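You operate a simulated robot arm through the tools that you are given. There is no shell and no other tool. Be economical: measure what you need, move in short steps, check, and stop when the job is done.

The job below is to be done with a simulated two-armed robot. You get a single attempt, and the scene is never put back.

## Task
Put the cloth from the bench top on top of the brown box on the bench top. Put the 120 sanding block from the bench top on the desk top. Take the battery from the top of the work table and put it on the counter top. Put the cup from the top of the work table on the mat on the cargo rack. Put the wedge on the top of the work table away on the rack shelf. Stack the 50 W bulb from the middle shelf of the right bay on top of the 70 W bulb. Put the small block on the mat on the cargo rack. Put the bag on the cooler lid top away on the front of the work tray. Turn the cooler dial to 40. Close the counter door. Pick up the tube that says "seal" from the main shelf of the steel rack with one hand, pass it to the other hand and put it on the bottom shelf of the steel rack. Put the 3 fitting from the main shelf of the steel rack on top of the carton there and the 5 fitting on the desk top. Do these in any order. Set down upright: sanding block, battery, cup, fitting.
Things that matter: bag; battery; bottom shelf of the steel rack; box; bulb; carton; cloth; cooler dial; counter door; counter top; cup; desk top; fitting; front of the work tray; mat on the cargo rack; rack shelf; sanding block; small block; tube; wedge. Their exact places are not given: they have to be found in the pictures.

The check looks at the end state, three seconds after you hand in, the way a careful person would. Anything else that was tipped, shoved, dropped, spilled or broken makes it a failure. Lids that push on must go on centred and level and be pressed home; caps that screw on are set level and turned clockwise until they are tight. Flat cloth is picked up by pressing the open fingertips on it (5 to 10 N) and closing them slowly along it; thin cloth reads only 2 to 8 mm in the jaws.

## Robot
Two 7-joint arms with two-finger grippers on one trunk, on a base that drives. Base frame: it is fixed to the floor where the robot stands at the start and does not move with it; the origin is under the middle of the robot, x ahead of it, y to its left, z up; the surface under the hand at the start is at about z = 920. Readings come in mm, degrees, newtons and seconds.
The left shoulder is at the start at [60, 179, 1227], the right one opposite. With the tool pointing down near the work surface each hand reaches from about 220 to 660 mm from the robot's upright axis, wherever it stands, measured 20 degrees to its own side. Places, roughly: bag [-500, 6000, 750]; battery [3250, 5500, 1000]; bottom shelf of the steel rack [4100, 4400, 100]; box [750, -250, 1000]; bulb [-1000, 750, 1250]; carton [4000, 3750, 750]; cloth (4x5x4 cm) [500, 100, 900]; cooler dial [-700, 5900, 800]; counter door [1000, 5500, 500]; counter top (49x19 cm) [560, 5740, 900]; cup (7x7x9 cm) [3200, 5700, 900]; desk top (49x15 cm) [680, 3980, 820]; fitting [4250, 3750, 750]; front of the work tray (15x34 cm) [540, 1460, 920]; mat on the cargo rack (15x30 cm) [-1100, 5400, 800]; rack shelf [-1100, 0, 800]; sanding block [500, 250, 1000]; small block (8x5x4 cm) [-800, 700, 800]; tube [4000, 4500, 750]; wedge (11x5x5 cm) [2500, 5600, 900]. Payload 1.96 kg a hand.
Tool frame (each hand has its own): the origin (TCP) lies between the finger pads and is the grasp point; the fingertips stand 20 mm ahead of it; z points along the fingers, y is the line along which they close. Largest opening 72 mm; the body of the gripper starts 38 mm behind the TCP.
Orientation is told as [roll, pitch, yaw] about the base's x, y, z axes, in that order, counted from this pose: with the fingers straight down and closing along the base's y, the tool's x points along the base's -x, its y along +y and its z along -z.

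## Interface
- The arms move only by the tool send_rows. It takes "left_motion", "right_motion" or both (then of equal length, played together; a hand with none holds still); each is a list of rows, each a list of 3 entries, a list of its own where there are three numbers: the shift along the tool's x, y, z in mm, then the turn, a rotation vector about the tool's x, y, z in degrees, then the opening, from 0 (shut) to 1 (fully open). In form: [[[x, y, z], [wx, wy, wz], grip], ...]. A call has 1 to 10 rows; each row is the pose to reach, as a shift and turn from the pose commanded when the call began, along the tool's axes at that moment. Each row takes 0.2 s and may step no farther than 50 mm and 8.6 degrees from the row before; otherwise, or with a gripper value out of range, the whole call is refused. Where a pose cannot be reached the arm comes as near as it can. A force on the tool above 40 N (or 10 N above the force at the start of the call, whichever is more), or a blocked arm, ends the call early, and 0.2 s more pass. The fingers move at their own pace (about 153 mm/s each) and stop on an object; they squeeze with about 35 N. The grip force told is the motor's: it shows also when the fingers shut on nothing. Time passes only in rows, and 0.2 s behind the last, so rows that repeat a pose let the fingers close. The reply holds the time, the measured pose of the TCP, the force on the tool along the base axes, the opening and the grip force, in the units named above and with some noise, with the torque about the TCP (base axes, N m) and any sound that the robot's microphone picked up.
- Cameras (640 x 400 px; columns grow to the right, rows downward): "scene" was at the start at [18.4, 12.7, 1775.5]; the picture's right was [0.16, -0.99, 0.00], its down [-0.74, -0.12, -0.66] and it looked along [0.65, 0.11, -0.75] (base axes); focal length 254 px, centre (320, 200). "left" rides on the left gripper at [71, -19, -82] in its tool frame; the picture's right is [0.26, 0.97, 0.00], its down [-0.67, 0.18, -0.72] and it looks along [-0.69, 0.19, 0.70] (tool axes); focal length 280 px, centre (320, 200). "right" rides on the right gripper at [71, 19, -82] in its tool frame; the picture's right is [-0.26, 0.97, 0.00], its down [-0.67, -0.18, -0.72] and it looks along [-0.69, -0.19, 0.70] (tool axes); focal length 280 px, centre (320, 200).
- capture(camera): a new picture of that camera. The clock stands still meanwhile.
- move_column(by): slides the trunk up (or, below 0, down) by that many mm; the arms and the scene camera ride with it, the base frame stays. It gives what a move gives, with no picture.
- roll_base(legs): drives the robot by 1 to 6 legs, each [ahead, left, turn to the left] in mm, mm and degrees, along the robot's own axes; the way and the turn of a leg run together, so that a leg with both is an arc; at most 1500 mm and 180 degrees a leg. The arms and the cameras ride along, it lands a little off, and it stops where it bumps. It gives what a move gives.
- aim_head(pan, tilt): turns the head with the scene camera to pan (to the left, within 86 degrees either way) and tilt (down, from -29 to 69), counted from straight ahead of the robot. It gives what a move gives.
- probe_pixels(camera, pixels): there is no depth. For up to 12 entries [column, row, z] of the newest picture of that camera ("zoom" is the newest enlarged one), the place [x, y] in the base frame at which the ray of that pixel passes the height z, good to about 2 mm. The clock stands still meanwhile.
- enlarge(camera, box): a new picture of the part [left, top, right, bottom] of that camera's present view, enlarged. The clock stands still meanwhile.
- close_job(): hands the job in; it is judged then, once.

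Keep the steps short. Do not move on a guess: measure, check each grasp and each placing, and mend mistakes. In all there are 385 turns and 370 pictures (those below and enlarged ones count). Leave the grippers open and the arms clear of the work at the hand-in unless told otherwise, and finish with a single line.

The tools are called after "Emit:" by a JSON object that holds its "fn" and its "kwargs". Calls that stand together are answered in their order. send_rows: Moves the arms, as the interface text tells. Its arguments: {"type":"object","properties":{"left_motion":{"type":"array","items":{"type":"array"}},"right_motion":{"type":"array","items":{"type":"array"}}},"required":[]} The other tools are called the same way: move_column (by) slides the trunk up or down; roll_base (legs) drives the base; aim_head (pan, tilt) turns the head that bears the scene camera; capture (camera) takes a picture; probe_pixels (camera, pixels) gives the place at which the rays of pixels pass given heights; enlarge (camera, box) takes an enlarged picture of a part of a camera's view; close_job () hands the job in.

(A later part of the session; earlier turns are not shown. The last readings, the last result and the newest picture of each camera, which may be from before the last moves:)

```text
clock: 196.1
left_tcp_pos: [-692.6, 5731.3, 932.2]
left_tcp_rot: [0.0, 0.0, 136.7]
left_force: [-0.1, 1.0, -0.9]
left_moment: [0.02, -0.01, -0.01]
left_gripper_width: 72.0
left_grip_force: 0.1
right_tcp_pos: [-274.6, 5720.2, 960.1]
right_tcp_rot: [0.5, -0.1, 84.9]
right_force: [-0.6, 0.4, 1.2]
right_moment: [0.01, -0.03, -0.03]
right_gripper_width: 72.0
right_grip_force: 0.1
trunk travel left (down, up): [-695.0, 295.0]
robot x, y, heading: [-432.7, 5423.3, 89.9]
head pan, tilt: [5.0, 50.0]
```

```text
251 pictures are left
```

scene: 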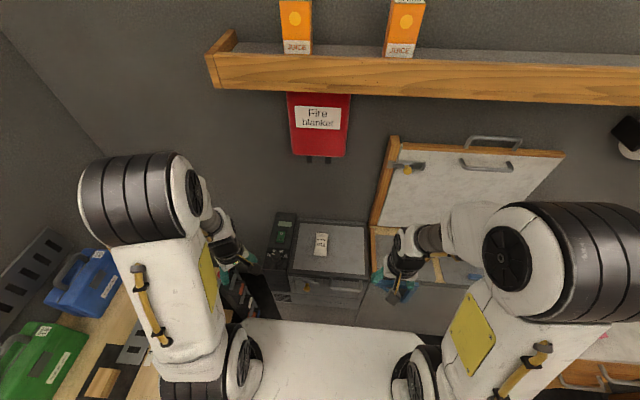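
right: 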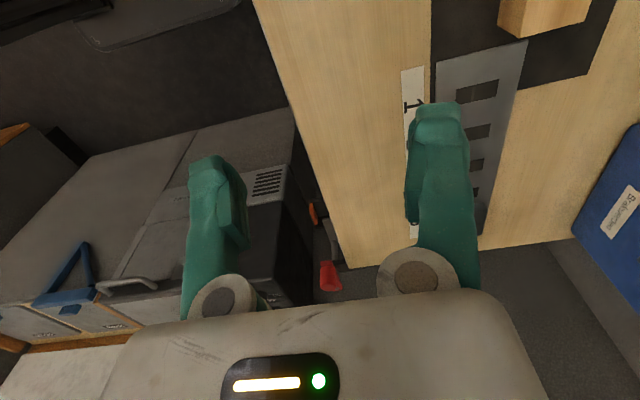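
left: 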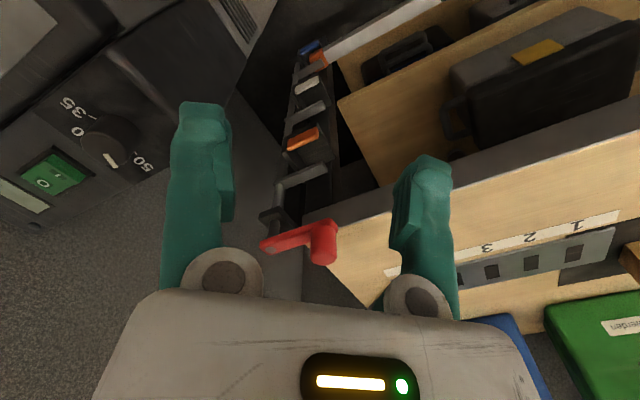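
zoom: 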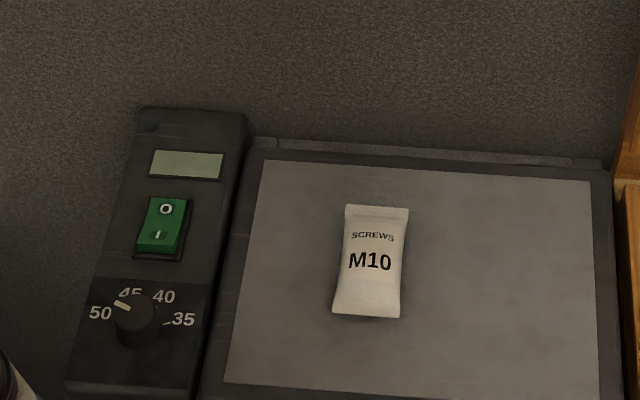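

Emit:
{"fn": "probe_pixels", "kwargs": {"camera": "zoom", "pixels": [[135, 308, 750], [135, 308, 775], [135, 308, 800], [226, 382, 725], [226, 382, 750], [226, 382, 775], [345, 205, 750], [409, 209, 750], [400, 318, 750], [331, 313, 750]]}}

Emit:
{"fn": "probe_pixels", "kwargs": {"camera": "left", "pixels": [[107, 142, 750], [107, 142, 775], [107, 142, 800], [107, 142, 825]]}}

```text
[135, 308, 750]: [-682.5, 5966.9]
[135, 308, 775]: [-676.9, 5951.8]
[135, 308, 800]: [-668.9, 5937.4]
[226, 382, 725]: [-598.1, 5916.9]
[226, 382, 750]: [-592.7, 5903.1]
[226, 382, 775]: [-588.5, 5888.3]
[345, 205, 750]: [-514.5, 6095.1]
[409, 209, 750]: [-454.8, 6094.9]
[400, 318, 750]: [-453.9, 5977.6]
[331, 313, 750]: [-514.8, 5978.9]
```

```text
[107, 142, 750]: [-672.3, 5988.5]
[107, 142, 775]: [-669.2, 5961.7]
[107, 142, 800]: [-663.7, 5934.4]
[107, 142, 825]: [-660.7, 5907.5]
```

Dial top ≈(-666,5938,794). Move the left hand above it.

Emit:
{"fn": "send_rows", "kwargs": {"left_motion": [[[-24, -34, 0], [0, 0, 0], 1], [[-48, -67, 0], [0, 0, 0], 1], [[-72, -101, 0], [0, 0, 0], 1], [[-97, -135, 0], [0, 0, 0], 1], [[-122, -168, 10], [0, 0, 0], 1], [[-122, -168, 40], [0, 0, 0], 1]]}}

Emit:
{"fn": "capture", "kwargs": {"camera": "left"}}

Emit:
{"fn": "enlarge", "kwargs": {"camera": "scene", "box": [220, 160, 380, 260]}}

```text
clock: 197.5
left_tcp_pos: [-665.9, 5938.5, 891.4]
left_tcp_rot: [0.1, 0.3, 136.7]
left_force: [-0.2, 0.1, 0.3]
left_moment: [0.03, -0.01, 0.01]
left_gripper_width: 71.9
left_grip_force: 0.1
right_tcp_pos: [-273.6, 5719.9, 960.5]
right_tcp_rot: [0.5, 0.0, 84.9]
right_force: [0.3, -0.8, 0.5]
right_moment: [0.02, 0.01, 0.04]
right_gripper_width: 71.9
right_grip_force: 0.2
trunk travel left (down, up): [-695.0, 295.0]
robot x, y, heading: [-434.8, 5421.6, 89.9]
head pan, tilt: [5.0, 50.0]
```

```text
250 pictures are left
```

left: 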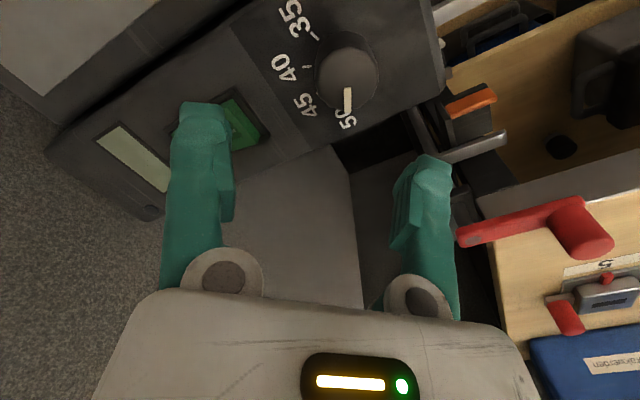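

```text
4.00 times, centred on (300, 210) of scene
```

zoom: 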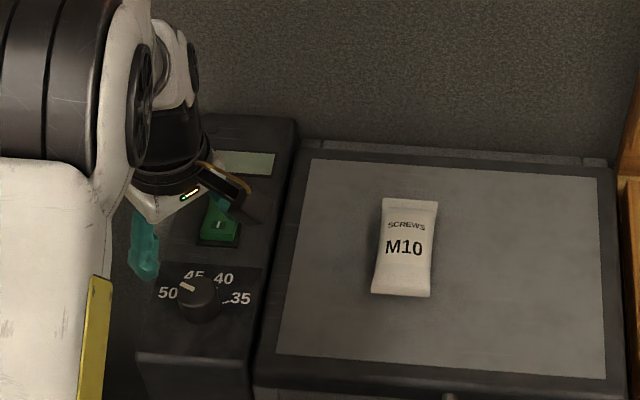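

Emit:
{"fn": "enlarge", "kwargs": {"camera": "left", "box": [240, 0, 432, 120]}}

```text
3.33 times, centred on (336, 60) of left
```

zoom: 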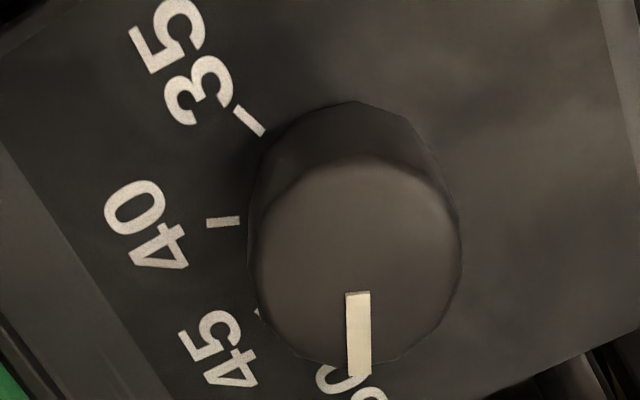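

Pointer is at 50; ticks ~43° apart, so 86° clockwise. Correct by tool (+3.5,+16.5) and lower to 810.

Emit:
{"fn": "send_rows", "kwargs": {"left_motion": [[[3.5, 16.5, 20], [0, 0, 0], 0.85], [[3.5, 16.5, 55], [0, 0, 0], 0.85], [[3.5, 16.5, 80], [0, 0, 0], 0.85]]}}

Emit:
{"fn": "capture", "kwargs": {"camera": "left"}}

```text
clock: 198.3
left_tcp_pos: [-676.4, 5923.0, 812.2]
left_tcp_rot: [0.0, 0.2, 136.7]
left_force: [0.1, 0.5, -0.3]
left_moment: [0.02, 0.01, -0.02]
left_gripper_width: 61.1
left_grip_force: 0.0
right_tcp_pos: [-273.2, 5720.9, 960.3]
right_tcp_rot: [0.5, -0.1, 85.1]
right_force: [1.1, 0.3, 0.1]
right_moment: [0.05, -0.03, 0.01]
right_gripper_width: 72.3
right_grip_force: 0.1
trunk travel left (down, up): [-695.0, 295.0]
robot x, y, heading: [-433.2, 5423.6, 90.0]
head pan, tilt: [5.0, 50.0]
```

```text
247 pictures are left
```

left: 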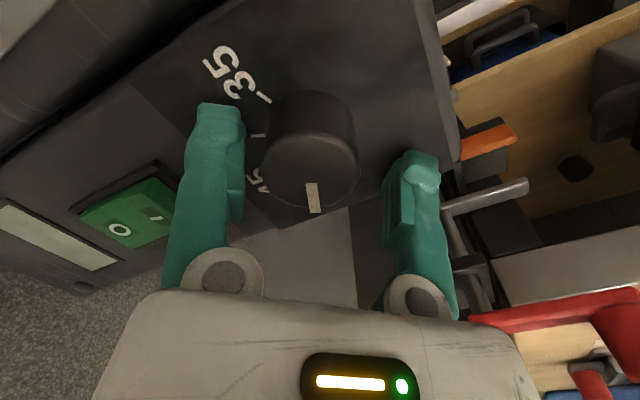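

Adjust (-3,-4), lower 12, close on the knob.

Emit:
{"fn": "send_rows", "kwargs": {"left_motion": [[[-3, -4, 6], [0, 0, 0], 0.85], [[-3, -4, 12], [0, 0, 0], 0.85], [[-3, -4, 12], [0, 0, 0], 0.4], [[-3, -4, 12], [0, 0, 0], 0], [[-3, -4, 12], [0, 0, 0], 0]]}}

Emit:
{"fn": "capture", "kwargs": {"camera": "left"}}

```text
clock: 198.9
left_tcp_pos: [-671.6, 5928.6, 807.7]
left_tcp_rot: [-0.3, -0.2, 136.8]
left_force: [7.7, -11.2, 31.6]
left_moment: [-1.17, 0.76, 0.48]
left_gripper_width: 69.5
left_grip_force: 6.6
right_tcp_pos: [-272.6, 5717.2, 960.3]
right_tcp_rot: [0.7, 0.0, 85.0]
right_force: [-0.3, -0.2, -1.3]
right_moment: [-0.03, 0.0, 0.03]
right_gripper_width: 72.2
right_grip_force: 0.0
trunk travel left (down, up): [-695.0, 295.0]
robot x, y, heading: [-432.9, 5423.7, 90.0]
head pan, tilt: [5.0, 50.0]
stopped in row 2 (left hand): the force on the tool passed its limit at 51 N (the readings are from after the stop); the commanded pose is now the measured one
```

```text
246 pictures are left
```

left: 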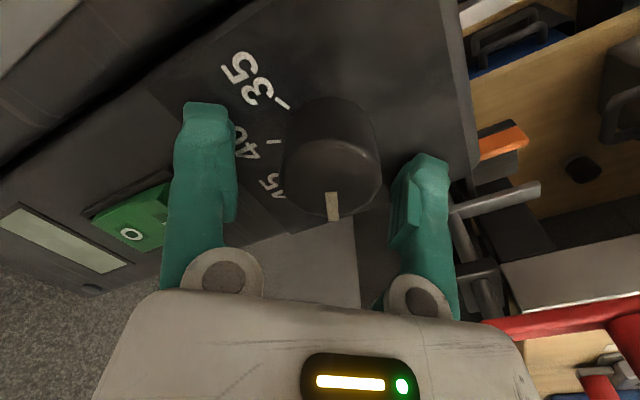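

Fingertips touched the panel at ~787; knob rises above it. Raise 3 mm, re-centre by +5 in tool y, then close.

Emit:
{"fn": "send_rows", "kwargs": {"left_motion": [[[0, 0, -4], [0, 0, 0], 0.85], [[0, 4.5, -4], [0, 0, 0], 0.85], [[0, 4.5, -4], [0, 0, 0], 0.4], [[0, 4.5, -4], [0, 0, 0], 0.0], [[0, 4.5, -4], [0, 0, 0], 0]]}}

Emit:
{"fn": "capture", "kwargs": {"camera": "left"}}

```text
clock: 200.1
left_tcp_pos: [-675.1, 5929.9, 812.0]
left_tcp_rot: [-0.4, -0.6, 136.6]
left_force: [6.1, 16.6, 23.1]
left_moment: [0.04, -0.28, 0.17]
left_gripper_width: 30.1
left_grip_force: 39.5
right_tcp_pos: [-272.7, 5720.8, 959.8]
right_tcp_rot: [0.6, 0.1, 84.9]
right_force: [-0.1, 0.1, 0.0]
right_moment: [-0.05, 0.0, -0.03]
right_gripper_width: 72.0
right_grip_force: 0.1
trunk travel left (down, up): [-695.0, 295.0]
robot x, y, heading: [-435.3, 5419.9, 89.7]
head pan, tilt: [5.0, 50.0]
```

```text
245 pictures are left
```

left: 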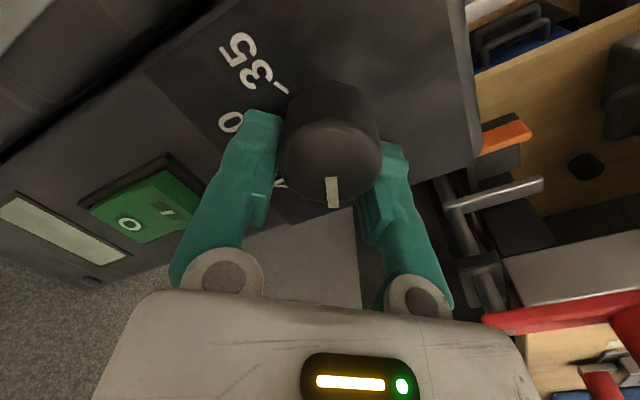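

Gripping off-centre (chord 30 mm; knob is ~13 mm in tool +x). Open, shift +13, close again.

Emit:
{"fn": "send_rows", "kwargs": {"left_motion": [[[0, 0, -2], [0, 0, 0], 0.5], [[0, 0, -2], [0, 0, 0], 0.85], [[7, 0, -2], [0, 0, 0], 0.85], [[13, 0, -2], [0, 0, 0], 0.85], [[13, 0, -2], [0, 0, 0], 0.85]]}}

Emit:
{"fn": "capture", "kwargs": {"camera": "left"}}

```text
clock: 201.3
left_tcp_pos: [-668.1, 5917.2, 810.2]
left_tcp_rot: [-0.2, 0.1, 136.7]
left_force: [0.1, 0.2, 0.3]
left_moment: [0.03, -0.03, -0.02]
left_gripper_width: 61.3
left_grip_force: 0.1
right_tcp_pos: [-274.4, 5719.8, 960.0]
right_tcp_rot: [0.5, 0.0, 85.0]
right_force: [-0.8, -0.1, -0.2]
right_moment: [0.02, 0.01, -0.01]
right_gripper_width: 71.5
right_grip_force: 0.1
trunk travel left (down, up): [-695.0, 295.0]
robot x, y, heading: [-434.6, 5427.0, 89.8]
head pan, tilt: [5.0, 50.0]
```

```text
244 pictures are left
```

left: 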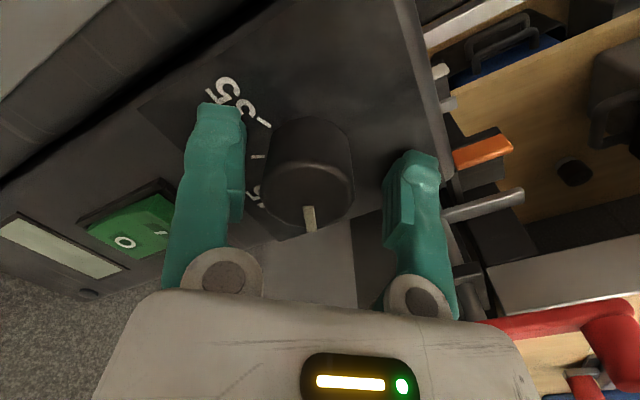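

Emit:
{"fn": "send_rows", "kwargs": {"left_motion": [[[-4, -4.5, 0], [0, 0, 0], 0.85], [[-4, -4.5, 0], [0, 0, 0], 0.4], [[-4, -4.5, 0], [0, 0, 0], 0.0], [[-4, -4.5, 0], [0, 0, 0], 0]]}}

Emit:
{"fn": "capture", "kwargs": {"camera": "left"}}

```text
clock: 202.3
left_tcp_pos: [-668.2, 5922.7, 811.3]
left_tcp_rot: [-0.2, 0.0, 136.6]
left_force: [-1.0, -3.2, 1.7]
left_moment: [-0.04, 0.14, -0.01]
left_gripper_width: 34.3
left_grip_force: 40.2
right_tcp_pos: [-274.4, 5720.2, 960.3]
right_tcp_rot: [0.5, 0.0, 85.1]
right_force: [0.9, 0.0, -0.4]
right_moment: [0.01, 0.0, 0.02]
right_gripper_width: 71.8
right_grip_force: 0.0
trunk travel left (down, up): [-695.0, 295.0]
robot x, y, heading: [-429.1, 5423.9, 89.9]
head pan, tilt: [5.0, 50.0]
```

```text
243 pictures are left
```

left: 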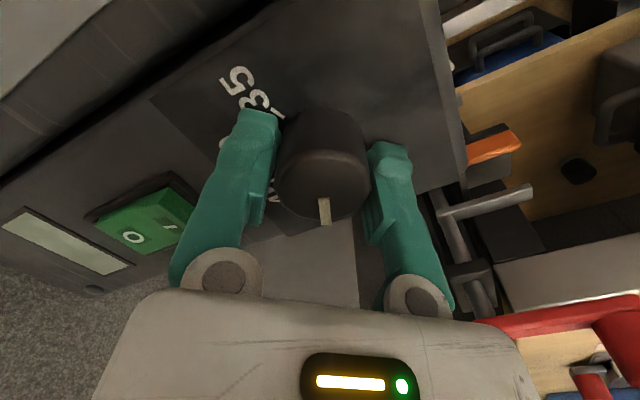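

Centred, 34 mm, small side force. Turn clockwise 85° (tool z +).

Emit:
{"fn": "send_rows", "kwargs": {"left_motion": [[[0, 0, 0], [0, 0, 8.5], 0], [[0, 0, 0], [0, 0, 17], 0], [[0, 0, 0], [0, 0, 25.5], 0], [[0, 0, 0], [0, 0, 34], 0], [[0, 0, 0], [0, 0, 42.5], 0], [[0, 0, 0], [0, 0, 51], 0], [[0, 0, 0], [0, 0, 59.5], 0], [[0, 0, 0], [0, 0, 68], 0], [[0, 0, 0], [0, 0, 76.5], 0], [[0, 0, 0], [0, 0, 85], 0]]}}

Emit:
{"fn": "capture", "kwargs": {"camera": "left"}}

Emit:
{"fn": "enlarge", "kwargs": {"camera": "scene", "box": [240, 190, 320, 240]}}

```text
clock: 204.5
left_tcp_pos: [-662.8, 5924.1, 812.3]
left_tcp_rot: [0.1, -0.2, 51.5]
left_force: [32.3, -5.6, -11.0]
left_moment: [0.41, -0.79, 0.09]
left_gripper_width: 34.3
left_grip_force: 40.2
right_tcp_pos: [-271.3, 5720.4, 959.2]
right_tcp_rot: [0.7, 0.2, 84.9]
right_force: [-0.2, 0.1, 0.4]
right_moment: [0.01, 0.01, 0.01]
right_gripper_width: 72.2
right_grip_force: 0.0
trunk travel left (down, up): [-695.0, 295.0]
robot x, y, heading: [-431.3, 5424.5, 90.1]
head pan, tilt: [5.0, 50.0]
```

```text
242 pictures are left
```

left: 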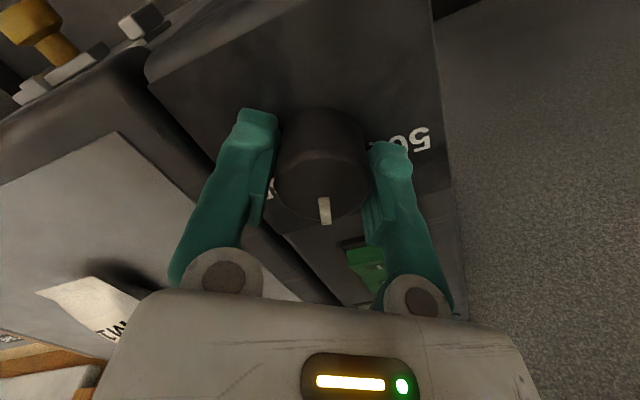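

```text
8.00 times, centred on (280, 215) of scene
```

zoom: 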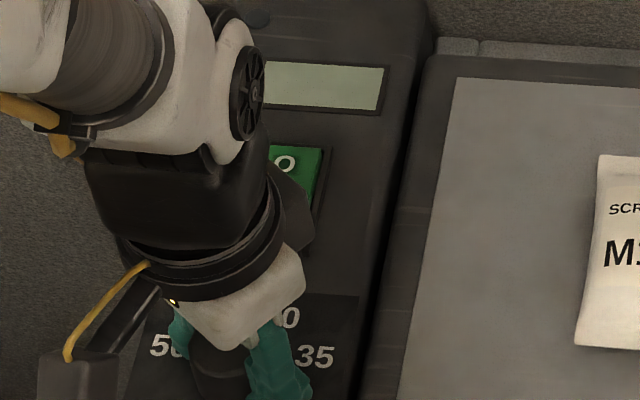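

Knob turned with the hand. Open and rise to check.

Emit:
{"fn": "send_rows", "kwargs": {"left_motion": [[[0, 0, 0], [0, 0, 0], 0.4], [[0, 0, 0], [0, 0, 0], 0.85], [[0, 0, -20], [0, 0, 0], 0.85], [[0, 0, -60], [0, 0, 0], 1], [[0, 0, -90], [0, 0, 0], 1]]}}

Emit:
{"fn": "enlarge", "kwargs": {"camera": "left", "box": [220, 0, 428, 130]}}

Emit:
{"fn": "enlarge", "kwargs": {"camera": "scene", "box": [260, 200, 308, 230]}}

```text
clock: 205.7
left_tcp_pos: [-667.7, 5923.4, 901.8]
left_tcp_rot: [0.2, -0.3, 51.7]
left_force: [0.1, 0.3, 0.1]
left_moment: [-0.03, 0.01, 0.01]
left_gripper_width: 72.0
left_grip_force: 0.0
right_tcp_pos: [-273.0, 5720.4, 959.7]
right_tcp_rot: [0.6, 0.0, 84.9]
right_force: [0.5, 0.6, 1.0]
right_moment: [0.0, 0.01, -0.01]
right_gripper_width: 71.9
right_grip_force: 0.2
trunk travel left (down, up): [-695.0, 295.0]
robot x, y, heading: [-431.9, 5426.0, 90.1]
head pan, tilt: [5.0, 50.0]
```

```text
3.08 times, centred on (324, 65) of left
```

zoom: 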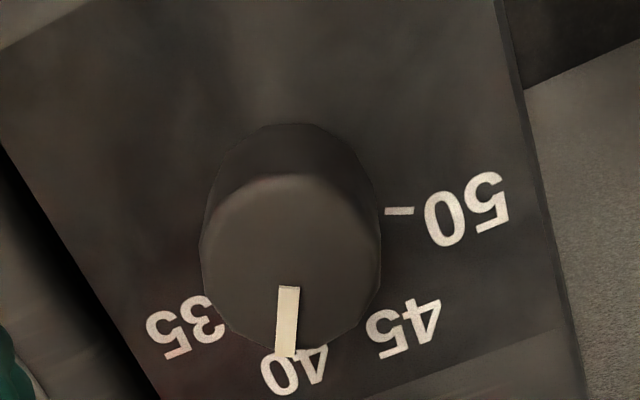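

```text
13.33 times, centred on (284, 215) of scene
```

zoom: 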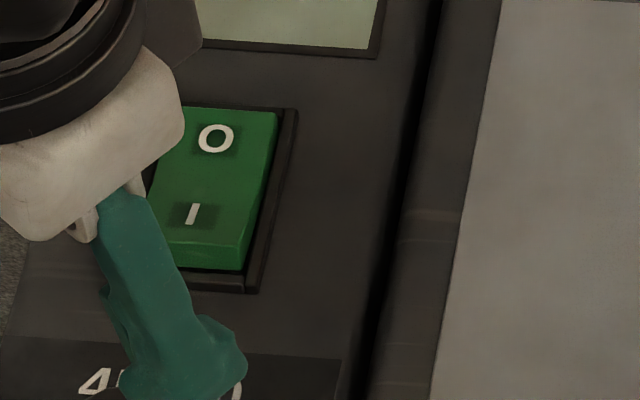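

Pointer lies at 40. Move the hand away and confirm with the scene camera.

Emit:
{"fn": "send_rows", "kwargs": {"left_motion": [[[20, 20, -30], [0, 0, 0], 1], [[45, 40, -60], [0, 0, 0], 1], [[70, 60, -90], [0, 0, 0], 1], [[95, 80, -110], [0, 0, 0], 1]]}}

Emit:
{"fn": "enlarge", "kwargs": {"camera": "scene", "box": [256, 216, 304, 246]}}

Emit:
{"fn": "capture", "kwargs": {"camera": "scene"}}

```text
clock: 206.7
left_tcp_pos: [-790.7, 5898.2, 1011.3]
left_tcp_rot: [0.2, -0.4, 51.6]
left_force: [0.5, 0.4, -0.4]
left_moment: [-0.04, -0.03, 0.0]
left_gripper_width: 72.0
left_grip_force: 0.1
right_tcp_pos: [-274.6, 5719.1, 959.7]
right_tcp_rot: [0.5, 0.0, 85.1]
right_force: [0.8, 0.5, -0.4]
right_moment: [0.01, 0.04, -0.02]
right_gripper_width: 71.7
right_grip_force: 0.1
trunk travel left (down, up): [-695.0, 295.0]
robot x, y, heading: [-432.6, 5424.1, 89.9]
head pan, tilt: [5.0, 50.0]
```

```text
13.33 times, centred on (280, 231) of scene
```

zoom: 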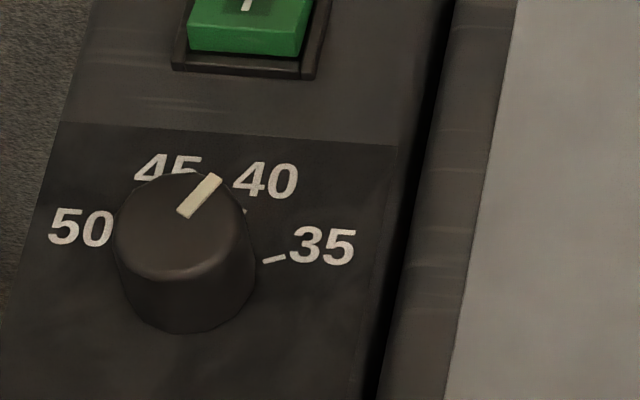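

```text
237 pictures are left
```

scene: 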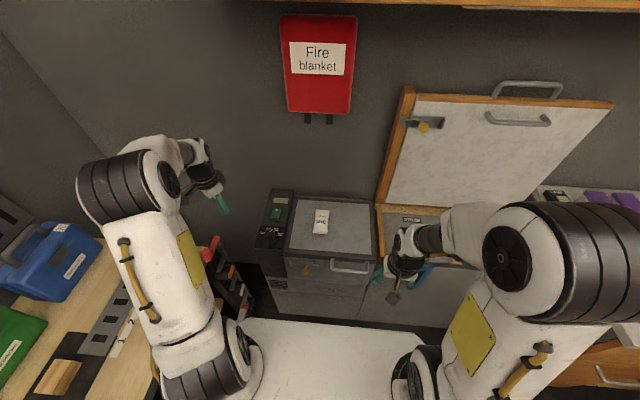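

Measure the angles metrically with the probe on that zoom... (newest zoom is the dial picture).

Emit:
{"fn": "enlarge", "kwargs": {"camera": "scene", "box": [256, 216, 304, 246]}}

Emit:
{"fn": "probe_pixels", "kwargs": {"camera": "zoom", "pixels": [[80, 228, 786], [168, 168, 786], [266, 181, 786], [323, 246, 786], [273, 260, 786], [243, 213, 786], [185, 213, 812], [215, 177, 812], [115, 235, 812], [246, 240, 812], [385, 150, 786], [353, 400, 786]]}}

```text
13.33 times, centred on (280, 231) of scene
```

zoom: 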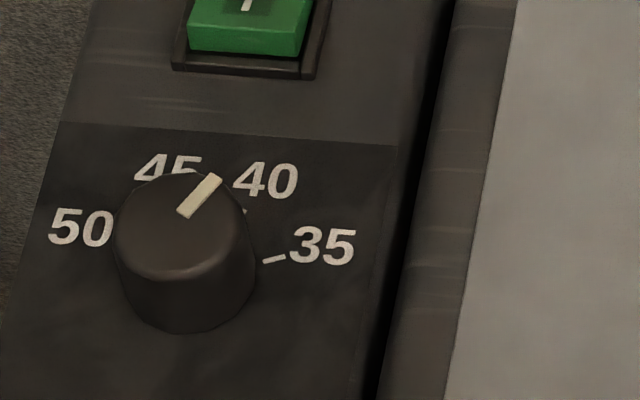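

```text
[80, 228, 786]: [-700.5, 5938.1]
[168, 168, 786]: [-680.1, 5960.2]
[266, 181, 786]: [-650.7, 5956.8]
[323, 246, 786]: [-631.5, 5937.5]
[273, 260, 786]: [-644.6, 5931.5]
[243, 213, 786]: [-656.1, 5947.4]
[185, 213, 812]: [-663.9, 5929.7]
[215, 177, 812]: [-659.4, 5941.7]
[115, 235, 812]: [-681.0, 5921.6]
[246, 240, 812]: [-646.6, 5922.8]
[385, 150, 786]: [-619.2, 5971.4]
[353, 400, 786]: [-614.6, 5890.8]
```

Dial pointer at ≈21° vs 22.5° for 40: good. Now the bag: bring the left hand right and rotate to yaw 90.

Emit:
{"fn": "send_rows", "kwargs": {"left_motion": [[[-22, -28, 0], [0, 0, -4.8], 1], [[-44, -56, 0], [0, 0, -9.6], 1], [[-66, -84, 0], [0, 0, -14.4], 1], [[-88, -112, 0], [0, 0, -19.2], 1], [[-110, -140, 0], [0, 0, -24], 1], [[-132, -168, 0], [0, 0, -28.8], 1], [[-154, -196, 0], [0, 0, -33.6], 1], [[-176, -220, 0], [0, 0, -38.4], 1]]}}

Emit:
{"fn": "roll_base", "kwargs": {"legs": [[70, 0, 0]]}}

Emit:
{"fn": "capture", "kwargs": {"camera": "left"}}

```text
clock: 208.5
left_tcp_pos: [-506.3, 5899.7, 1012.3]
left_tcp_rot: [0.0, -0.3, 90.2]
left_force: [-0.4, -0.1, 0.3]
left_moment: [0.03, 0.03, 0.01]
left_gripper_width: 71.9
left_grip_force: 0.2
right_tcp_pos: [-272.9, 5720.7, 960.3]
right_tcp_rot: [0.6, 0.1, 84.9]
right_force: [0.6, -0.1, 0.2]
right_moment: [-0.03, 0.03, 0.02]
right_gripper_width: 72.0
right_grip_force: 0.2
trunk travel left (down, up): [-695.0, 295.0]
robot x, y, heading: [-434.5, 5422.9, 90.1]
head pan, tilt: [5.0, 50.0]
```

```text
clock: 209.5
left_tcp_pos: [-506.8, 5971.3, 1011.1]
left_tcp_rot: [-0.1, -0.3, 90.2]
left_force: [-0.7, 0.8, -0.1]
left_moment: [-0.04, -0.04, 0.04]
left_gripper_width: 72.1
left_grip_force: 0.1
right_tcp_pos: [-272.8, 5789.2, 959.9]
right_tcp_rot: [0.5, 0.2, 85.0]
right_force: [-0.8, 0.0, -0.4]
right_moment: [0.0, -0.02, 0.01]
right_gripper_width: 72.2
right_grip_force: 0.0
trunk travel left (down, up): [-695.0, 295.0]
robot x, y, heading: [-432.7, 5494.1, 89.7]
head pan, tilt: [5.0, 50.0]
```

```text
235 pictures are left
```

left: 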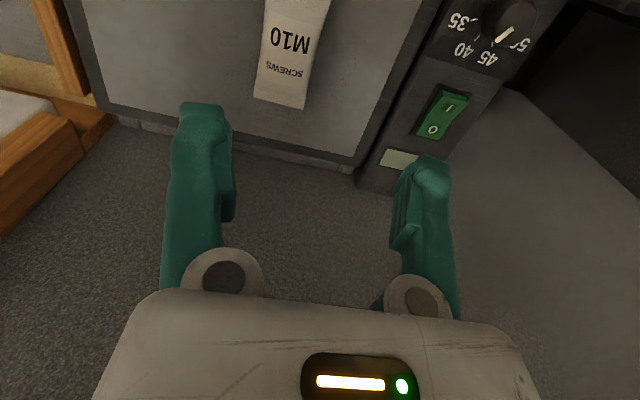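

Check dial in this view, enlarged, along with the bag.

Emit:
{"fn": "enlarge", "kwargs": {"camera": "left", "box": [430, 0, 558, 80]}}

Emit:
{"fn": "probe_pixels", "kwargs": {"camera": "left", "pixels": [[253, 98, 760], [303, 109, 760], [267, 0, 760], [331, 0, 760], [285, 60, 760]]}}

```text
5.00 times, centred on (494, 40) of left
```

zoom: 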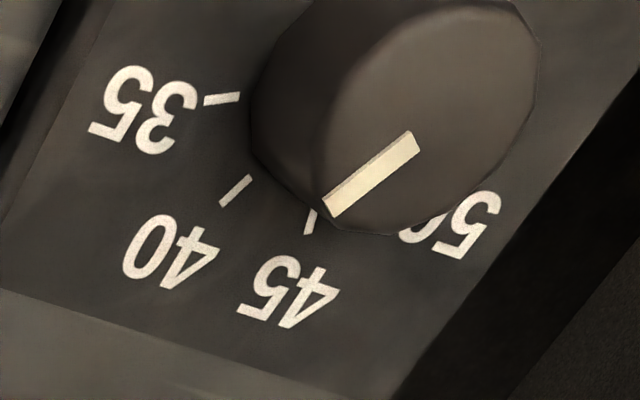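

```text
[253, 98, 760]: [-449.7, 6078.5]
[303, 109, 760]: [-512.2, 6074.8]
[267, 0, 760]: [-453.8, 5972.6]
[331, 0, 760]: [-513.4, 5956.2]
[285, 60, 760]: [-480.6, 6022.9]
```

Emit:
{"fn": "probe_pixels", "kwargs": {"camera": "zoom", "pixels": [[206, 102, 786], [238, 96, 786], [222, 204, 786], [248, 177, 786], [308, 234, 786], [313, 210, 786], [410, 140, 812], [330, 207, 812], [410, 140, 806], [330, 207, 806]]}}

```text
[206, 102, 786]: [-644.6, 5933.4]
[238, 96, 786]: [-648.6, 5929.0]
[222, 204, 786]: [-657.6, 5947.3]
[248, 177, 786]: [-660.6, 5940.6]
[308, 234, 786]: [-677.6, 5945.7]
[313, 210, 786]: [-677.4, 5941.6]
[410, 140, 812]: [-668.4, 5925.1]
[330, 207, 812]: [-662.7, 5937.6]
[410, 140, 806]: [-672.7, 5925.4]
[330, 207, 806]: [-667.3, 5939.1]
```

Dial confirmed at 40 (24.5° vs tick 24°). Bag: centre ≈(-481,6017), ~60 wide. Move above.

Emit:
{"fn": "send_rows", "kwargs": {"left_motion": [[[-22, -12, 20], [0, 0, 0], 1], [[-44, -25, 50], [0, 0, 0], 1], [[-44, -25, 95], [0, 0, 0], 1], [[-44, -25, 140], [0, 0, 0], 1]]}}

Emit:
{"fn": "capture", "kwargs": {"camera": "left"}}

```text
clock: 210.5
left_tcp_pos: [-481.9, 6016.6, 871.7]
left_tcp_rot: [-0.2, -0.3, 90.1]
left_force: [0.4, -0.3, -0.3]
left_moment: [0.0, 0.01, 0.0]
left_gripper_width: 72.1
left_grip_force: 0.0
right_tcp_pos: [-273.7, 5791.0, 960.1]
right_tcp_rot: [0.6, 0.0, 85.0]
right_force: [0.2, 1.2, 0.1]
right_moment: [-0.03, 0.02, 0.02]
right_gripper_width: 72.0
right_grip_force: 0.0
trunk travel left (down, up): [-695.0, 295.0]
robot x, y, heading: [-434.8, 5492.3, 90.0]
head pan, tilt: [5.0, 50.0]
```

```text
233 pictures are left
```

left: 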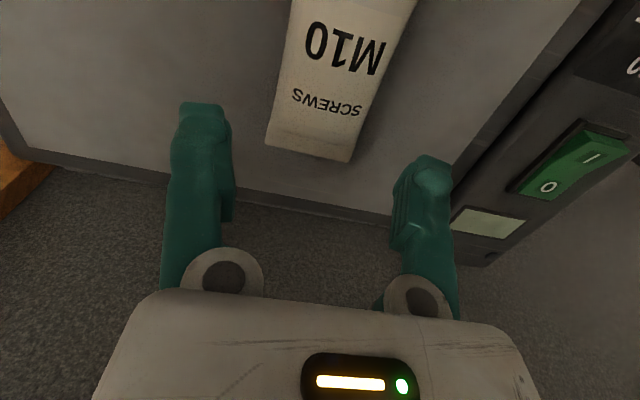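

Emit:
{"fn": "probe_pixels", "kwargs": {"camera": "left", "pixels": [[283, 76, 755], [383, 76, 755], [283, 76, 770], [383, 76, 770], [265, 145, 750], [350, 162, 750], [275, 95, 765], [378, 95, 765]]}}

Emit:
{"fn": "enlarge", "kwargs": {"camera": "left", "box": [220, 0, 460, 170]}}

```text
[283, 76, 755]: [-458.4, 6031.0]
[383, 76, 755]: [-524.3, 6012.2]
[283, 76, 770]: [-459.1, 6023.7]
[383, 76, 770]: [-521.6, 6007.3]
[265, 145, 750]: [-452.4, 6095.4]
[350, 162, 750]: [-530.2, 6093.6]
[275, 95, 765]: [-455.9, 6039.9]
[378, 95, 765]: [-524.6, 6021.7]
```

```text
2.35 times, centred on (340, 85) of left
```

zoom: 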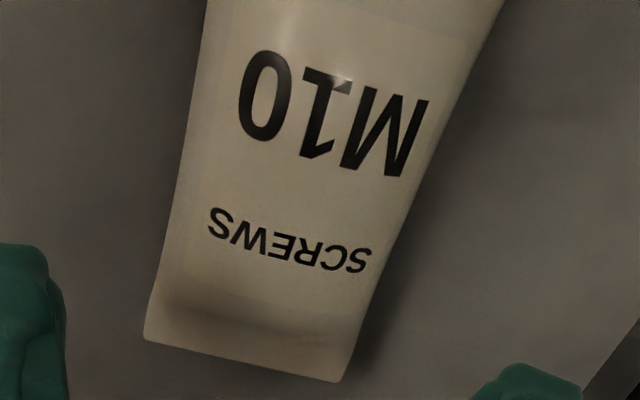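

The lid is evidently at z≈787 like the panel. Re-probe at z≈795–805.

Emit:
{"fn": "probe_pixels", "kwargs": {"camera": "left", "pixels": [[265, 145, 792], [350, 162, 792], [283, 76, 805], [383, 76, 805], [275, 110, 800], [370, 110, 800], [295, 0, 800], [417, 0, 800]]}}

Emit:
{"fn": "enlarge", "kwargs": {"camera": "scene", "box": [270, 200, 390, 275]}}

```text
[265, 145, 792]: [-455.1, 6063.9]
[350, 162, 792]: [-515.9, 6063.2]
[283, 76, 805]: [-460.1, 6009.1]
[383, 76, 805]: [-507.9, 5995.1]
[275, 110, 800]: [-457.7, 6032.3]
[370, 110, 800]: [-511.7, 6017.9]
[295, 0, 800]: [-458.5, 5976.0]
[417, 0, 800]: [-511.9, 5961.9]
```

```text
5.33 times, centred on (330, 238) of scene
```

zoom: 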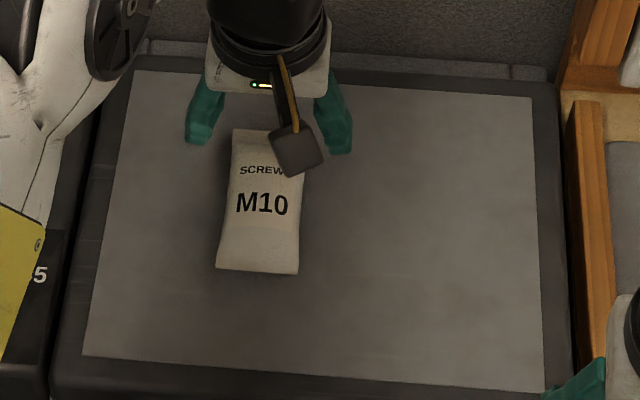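

Bag middle (-485,6003). Shift and lower to ~811.

Emit:
{"fn": "send_rows", "kwargs": {"left_motion": [[[13, 3, 20], [0, 0, 0], 1], [[13, 3, 45], [0, 0, 0], 1], [[13, 3, 58], [0, 0, 0], 1]]}}

Emit:
{"fn": "capture", "kwargs": {"camera": "left"}}

```text
clock: 211.3
left_tcp_pos: [-484.5, 6002.2, 814.0]
left_tcp_rot: [-0.1, -0.5, 90.1]
left_force: [-0.4, -0.1, -0.7]
left_moment: [0.01, -0.02, 0.0]
left_gripper_width: 72.0
left_grip_force: 0.1
right_tcp_pos: [-273.2, 5790.4, 960.5]
right_tcp_rot: [0.5, 0.1, 85.0]
right_force: [-0.4, -0.7, 0.0]
right_moment: [0.0, 0.01, -0.02]
right_gripper_width: 72.1
right_grip_force: 0.1
trunk travel left (down, up): [-695.0, 295.0]
robot x, y, heading: [-433.5, 5492.1, 89.9]
head pan, tilt: [5.0, 50.0]
```

```text
230 pictures are left
```

left: 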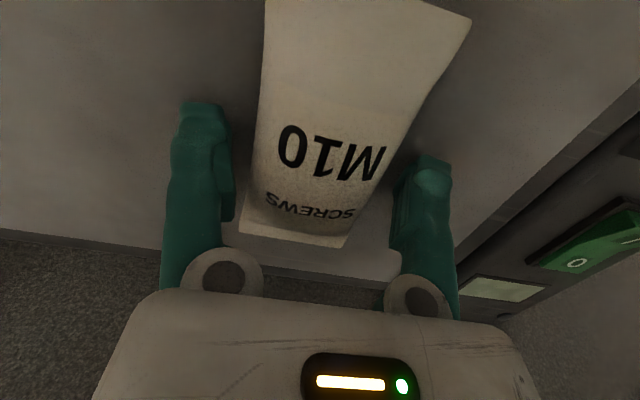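

Emit:
{"fn": "send_rows", "kwargs": {"left_motion": [[[0, 0, 3], [0, 0, 0], 1], [[0, 0, 5], [0, 0, 0], 1], [[0, 0, 5], [0, 0, 0], 0.6], [[0, 0, 5], [0, 0, 0], 0.3], [[0, 0, 5], [0, 0, 0], 0], [[0, 0, 5], [0, 0, 0], 0]]}}

Emit:
{"fn": "capture", "kwargs": {"camera": "left"}}

```text
clock: 212.7
left_tcp_pos: [-486.0, 6002.4, 810.9]
left_tcp_rot: [-0.1, -0.4, 90.2]
left_force: [-8.1, 4.2, 16.2]
left_moment: [0.03, 0.5, -0.07]
left_gripper_width: 54.7
left_grip_force: 35.6
right_tcp_pos: [-275.6, 5789.2, 961.1]
right_tcp_rot: [0.5, 0.0, 85.0]
right_force: [-0.6, -0.8, -0.1]
right_moment: [0.0, 0.0, -0.02]
right_gripper_width: 71.8
right_grip_force: 0.1
trunk travel left (down, up): [-695.0, 295.0]
robot x, y, heading: [-434.4, 5494.4, 89.8]
head pan, tilt: [5.0, 50.0]
```

```text
229 pictures are left
```

left: 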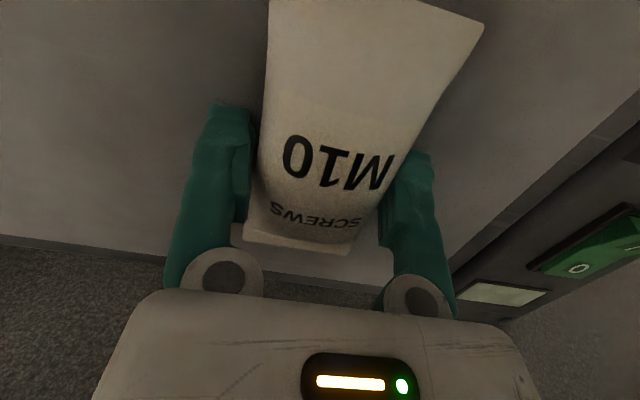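

Gripped at 54.7 mm. Lift slowly.

Emit:
{"fn": "send_rows", "kwargs": {"left_motion": [[[0, 0, -15], [0, 0, 0], 0], [[0, 0, -40], [0, 0, 0], 0], [[0, 0, -80], [0, 0, 0], 0], [[0, 0, -120], [0, 0, 0], 0], [[0, 0, -160], [0, 0, 0], 0]]}}

Emit:
{"fn": "capture", "kwargs": {"camera": "left"}}

```text
clock: 213.9
left_tcp_pos: [-484.0, 6000.8, 970.0]
left_tcp_rot: [-0.1, -0.3, 90.1]
left_force: [-0.4, -0.1, -1.7]
left_moment: [0.04, 0.0, 0.0]
left_gripper_width: 54.8
left_grip_force: 35.0
right_tcp_pos: [-273.1, 5789.3, 961.3]
right_tcp_rot: [0.5, 0.0, 85.0]
right_force: [-0.7, 0.5, 0.8]
right_moment: [-0.03, 0.0, 0.0]
right_gripper_width: 72.0
right_grip_force: 0.1
trunk travel left (down, up): [-695.0, 295.0]
robot x, y, heading: [-436.0, 5492.1, 90.0]
head pan, tilt: [5.0, 50.0]
```

```text
228 pictures are left
```

left: 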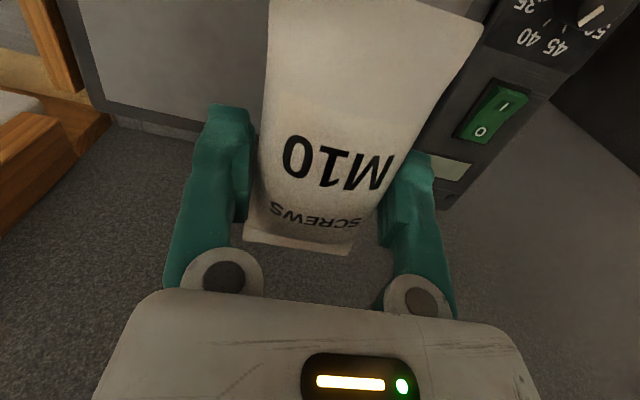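

Bag held. Back away 280, then strafe right 500 and look at the counter door.

Emit:
{"fn": "roll_base", "kwargs": {"legs": [[-300, 0, 0], [0, -500, 0]]}}

Emit:
{"fn": "aim_head", "kwargs": {"pan": -50, "tilt": 35}}

Emit:
{"fn": "capture", "kwargs": {"camera": "scene"}}

```text
clock: 218.5
left_tcp_pos: [11.1, 5701.8, 968.7]
left_tcp_rot: [0.0, -0.3, 90.5]
left_force: [-0.5, 1.0, -0.8]
left_moment: [0.02, 0.0, 0.0]
left_gripper_width: 54.5
left_grip_force: 34.9
right_tcp_pos: [224.5, 5492.7, 961.1]
right_tcp_rot: [0.5, -0.1, 85.4]
right_force: [0.5, 0.6, 0.6]
right_moment: [0.0, 0.02, 0.04]
right_gripper_width: 71.7
right_grip_force: 0.0
trunk travel left (down, up): [-695.0, 295.0]
robot x, y, heading: [65.3, 5194.7, 90.3]
head pan, tilt: [5.0, 50.0]
```

```text
clock: 219.7
left_tcp_pos: [12.7, 5702.4, 968.8]
left_tcp_rot: [-0.1, -0.2, 90.4]
left_force: [0.6, 0.0, -0.8]
left_moment: [0.0, 0.0, 0.0]
left_gripper_width: 54.8
left_grip_force: 35.4
right_tcp_pos: [224.2, 5492.5, 960.4]
right_tcp_rot: [0.5, 0.1, 85.3]
right_force: [0.1, 0.3, 0.4]
right_moment: [-0.02, -0.01, 0.01]
right_gripper_width: 72.1
right_grip_force: 0.1
trunk travel left (down, up): [-695.0, 295.0]
robot x, y, heading: [65.2, 5192.1, 90.4]
head pan, tilt: [-50.0, 35.0]
```

```text
227 pictures are left
```

scene: 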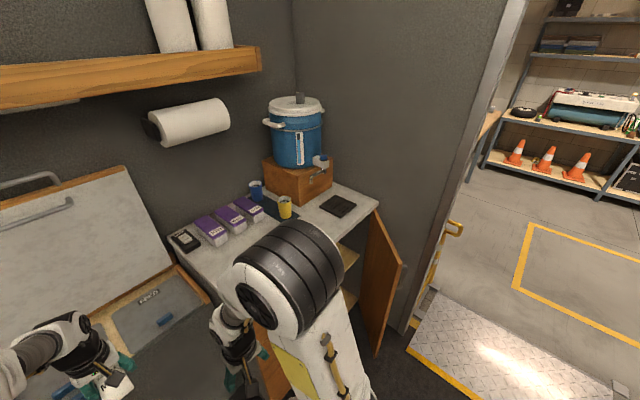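

Pull the left hand in, then drive closer and to the right for a better look at the door.

Emit:
{"fn": "send_rows", "kwargs": {"left_motion": [[[40, 20, -20], [0, 0, 0], 0], [[80, 40, -40], [0, 0, 0], 0], [[120, 60, -60], [0, 0, 0], 0], [[160, 80, -80], [0, 0, 0], 0]]}}

Emit:
{"fn": "roll_base", "kwargs": {"legs": [[-100, -450, 0]]}}

Emit:
{"fn": "aim_head", "kwargs": {"pan": -30, "tilt": 45}}

Emit:
{"fn": "capture", "kwargs": {"camera": "scene"}}

```text
clock: 220.7
left_tcp_pos: [-68.1, 5537.3, 1048.6]
left_tcp_rot: [-0.1, -0.5, 90.5]
left_force: [-0.3, -0.3, -1.3]
left_moment: [0.04, -0.02, 0.01]
left_gripper_width: 54.6
left_grip_force: 34.8
right_tcp_pos: [222.9, 5490.4, 959.8]
right_tcp_rot: [0.5, 0.0, 85.5]
right_force: [-0.2, -0.4, 0.3]
right_moment: [0.03, -0.02, 0.01]
right_gripper_width: 71.8
right_grip_force: 0.0
trunk travel left (down, up): [-695.0, 295.0]
robot x, y, heading: [68.1, 5190.6, 90.6]
head pan, tilt: [-50.0, 35.0]
```

```text
clock: 223.5
left_tcp_pos: [387.7, 5443.4, 1050.0]
left_tcp_rot: [-0.1, -0.3, 90.6]
left_force: [-0.2, 0.3, -1.6]
left_moment: [0.06, 0.02, 0.03]
left_gripper_width: 54.8
left_grip_force: 35.5
right_tcp_pos: [678.2, 5394.6, 960.0]
right_tcp_rot: [0.5, -0.1, 85.4]
right_force: [-0.2, -0.4, 0.6]
right_moment: [0.0, 0.03, -0.01]
right_gripper_width: 72.0
right_grip_force: 0.0
trunk travel left (down, up): [-695.0, 295.0]
robot x, y, heading: [521.8, 5096.9, 90.3]
head pan, tilt: [-50.0, 35.0]
```

```text
clock: 224.3
left_tcp_pos: [386.8, 5442.7, 1048.4]
left_tcp_rot: [-0.2, -0.3, 90.5]
left_force: [-0.3, 1.1, -1.2]
left_moment: [0.01, 0.02, 0.0]
left_gripper_width: 54.5
left_grip_force: 34.5
right_tcp_pos: [677.8, 5395.4, 959.9]
right_tcp_rot: [0.5, 0.0, 85.5]
right_force: [0.7, 1.5, 0.2]
right_moment: [0.0, 0.0, 0.05]
right_gripper_width: 72.2
right_grip_force: 0.0
trunk travel left (down, up): [-695.0, 295.0]
robot x, y, heading: [523.3, 5097.9, 90.1]
head pan, tilt: [-30.0, 45.0]
```

```text
226 pictures are left
```

scene: 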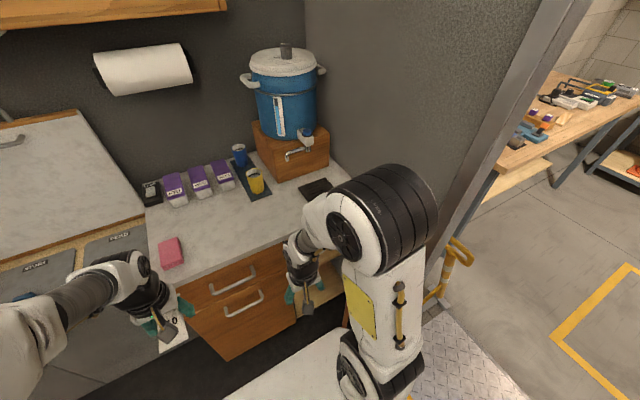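

Emit:
{"fn": "capture", "kwargs": {"camera": "right"}}

Emit:
{"fn": "aim_head", "kwargs": {"pan": -50, "tilt": 60}}

Emit:
{"fn": "capture", "kwargs": {"camera": "scene"}}

```text
225 pictures are left
```

right: 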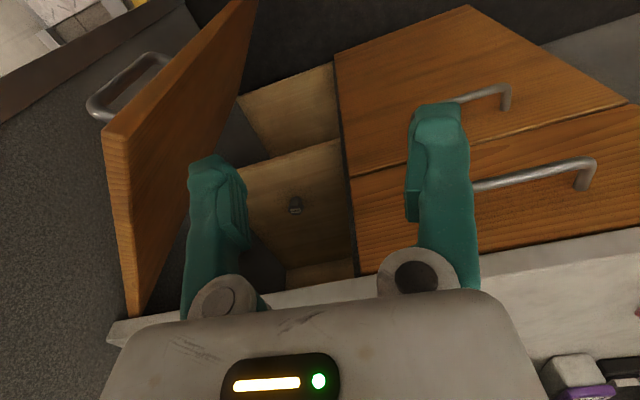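

```text
clock: 225.2
left_tcp_pos: [387.9, 5442.5, 1048.7]
left_tcp_rot: [-0.1, -0.3, 90.6]
left_force: [-0.3, 0.3, -1.2]
left_moment: [0.01, 0.02, -0.01]
left_gripper_width: 54.6
left_grip_force: 35.0
right_tcp_pos: [678.2, 5395.0, 959.7]
right_tcp_rot: [0.6, -0.1, 85.4]
right_force: [-0.7, -0.9, 0.0]
right_moment: [0.01, 0.01, -0.03]
right_gripper_width: 72.3
right_grip_force: 0.1
trunk travel left (down, up): [-695.0, 295.0]
robot x, y, heading: [520.5, 5096.3, 90.5]
head pan, tilt: [-50.0, 60.0]
```

```text
224 pictures are left
```

scene: 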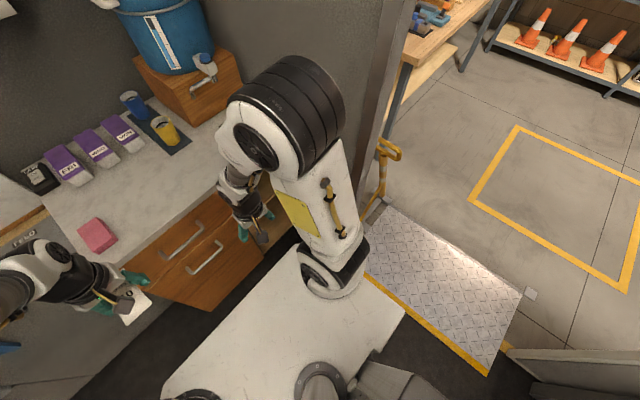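

Emit:
{"fn": "probe_pixels", "kwargs": {"camera": "right", "pixels": [[140, 312, 860], [117, 130, 860], [117, 130, 840], [117, 130, 800], [128, 85, 700], [92, 110, 750], [128, 345, 880], [600, 240, 880], [352, 178, 850]]}}

Emit:
{"fn": "enlarge", "kwargs": {"camera": "right", "box": [60, 0, 300, 150]}}

```text
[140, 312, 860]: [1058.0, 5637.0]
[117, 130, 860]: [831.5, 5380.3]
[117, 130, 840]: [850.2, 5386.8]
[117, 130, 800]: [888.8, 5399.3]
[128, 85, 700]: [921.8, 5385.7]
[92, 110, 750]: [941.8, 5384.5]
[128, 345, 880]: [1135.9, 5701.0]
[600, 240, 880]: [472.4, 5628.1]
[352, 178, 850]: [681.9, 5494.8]
```

```text
2.67 times, centred on (180, 75) of right
```

zoom: 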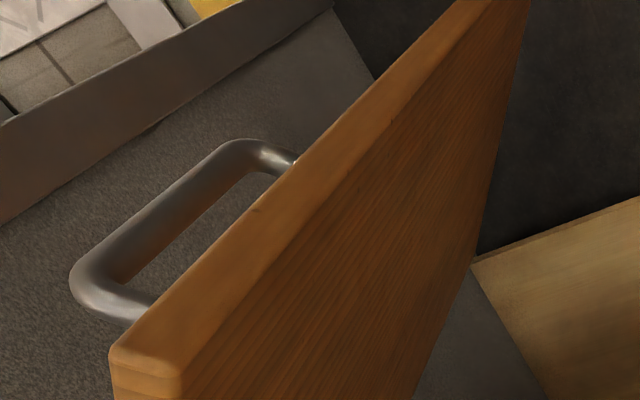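

Door is open with its free edge about (870,5390), handle on its far (+x) side. Shift the hand −x by 120 for a second view to triangulate.

Emit:
{"fn": "send_rows", "kwargs": {"right_motion": [[[0, 40, 0], [0, 0, 0], 1], [[0, 80, 0], [0, 0, 0], 1], [[0, 120, 0], [0, 0, 0], 1]]}}

Emit:
{"fn": "capture", "kwargs": {"camera": "right"}}

```text
clock: 226.0
left_tcp_pos: [386.6, 5442.8, 1047.8]
left_tcp_rot: [-0.1, -0.2, 90.7]
left_force: [-0.6, 0.2, -1.6]
left_moment: [0.02, -0.03, -0.01]
left_gripper_width: 54.6
left_grip_force: 35.4
right_tcp_pos: [557.8, 5405.9, 962.1]
right_tcp_rot: [0.5, 0.1, 85.4]
right_force: [0.2, -0.7, -0.9]
right_moment: [0.0, -0.03, 0.0]
right_gripper_width: 72.3
right_grip_force: 0.0
trunk travel left (down, up): [-695.0, 295.0]
robot x, y, heading: [520.4, 5098.1, 90.1]
head pan, tilt: [-50.0, 60.0]
```

```text
222 pictures are left
```

right: 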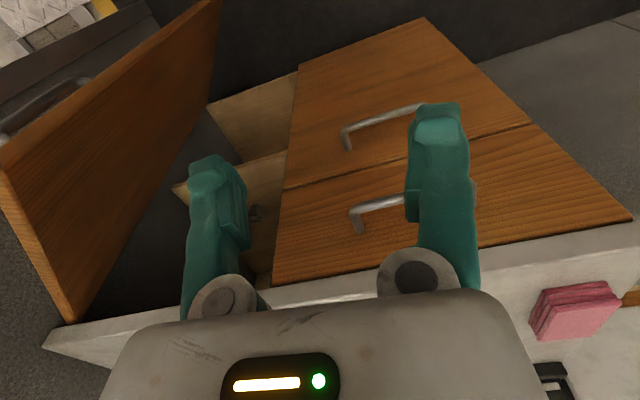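

Emit:
{"fn": "probe_pixels", "kwargs": {"camera": "right", "pixels": [[7, 167, 860], [7, 167, 840], [7, 167, 820], [7, 167, 800], [70, 321, 860], [70, 321, 840], [70, 321, 820], [45, 350, 880], [632, 218, 880], [305, 62, 500], [272, 280, 850]]}}

```text
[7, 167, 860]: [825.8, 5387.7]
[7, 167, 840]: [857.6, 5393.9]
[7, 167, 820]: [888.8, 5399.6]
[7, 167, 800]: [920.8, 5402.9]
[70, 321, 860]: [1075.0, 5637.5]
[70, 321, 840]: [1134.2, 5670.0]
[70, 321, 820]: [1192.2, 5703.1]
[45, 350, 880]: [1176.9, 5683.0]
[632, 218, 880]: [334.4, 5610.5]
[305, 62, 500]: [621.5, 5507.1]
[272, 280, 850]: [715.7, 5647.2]
```

Door top z≈865; free corner ≈(817,5383), hinge ≈(1055,5637): open ~47°. I'll carry the closed right hand to (920,5370) outside the door at height 960.

Emit:
{"fn": "send_rows", "kwargs": {"right_motion": [[[0, -45, 0], [0, 0, 0], 0.5], [[1, -90, 0], [0, 0, 0], 0], [[2, -135, 0], [0, 0, 0], 0], [[3, -180, 0], [0, 0, 0], 0], [[4, -225, 0], [0, 0, 0], 0], [[5, -270, 0], [0, 0, 0], 0], [[5, -315, 0], [0, 0, 0], 0], [[5, -361, 0], [0, 0, 0], 0]]}}

Emit:
{"fn": "capture", "kwargs": {"camera": "right"}}

Emit:
{"fn": "capture", "kwargs": {"camera": "scene"}}

```text
clock: 227.8
left_tcp_pos: [388.6, 5443.3, 1049.1]
left_tcp_rot: [-0.1, -0.3, 90.6]
left_force: [-0.6, 0.3, -2.0]
left_moment: [0.0, 0.04, 0.0]
left_gripper_width: 54.8
left_grip_force: 34.7
right_tcp_pos: [919.6, 5370.2, 957.7]
right_tcp_rot: [0.7, 0.1, 85.6]
right_force: [-0.1, -0.8, -0.2]
right_moment: [0.0, 0.02, 0.02]
right_gripper_width: 0.0
right_grip_force: 29.0
right hand out of reach, approached as far as the arm can: row 3, 4
trunk travel left (down, up): [-695.0, 295.0]
robot x, y, heading: [523.0, 5098.7, 90.2]
head pan, tilt: [-50.0, 60.0]
```

```text
221 pictures are left
```

right: 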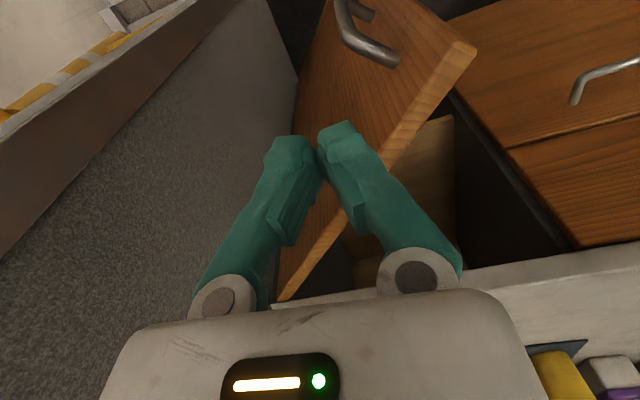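

```text
220 pictures are left
```

scene: 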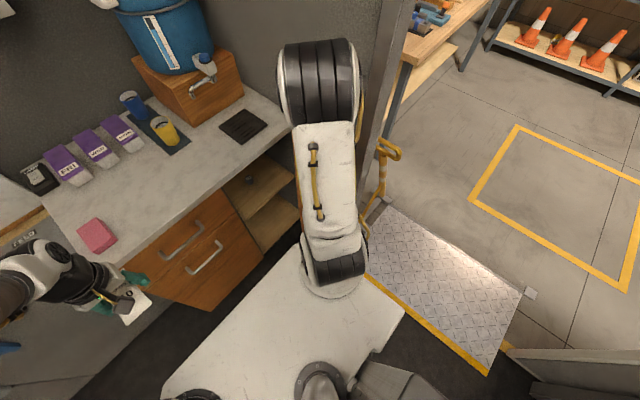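

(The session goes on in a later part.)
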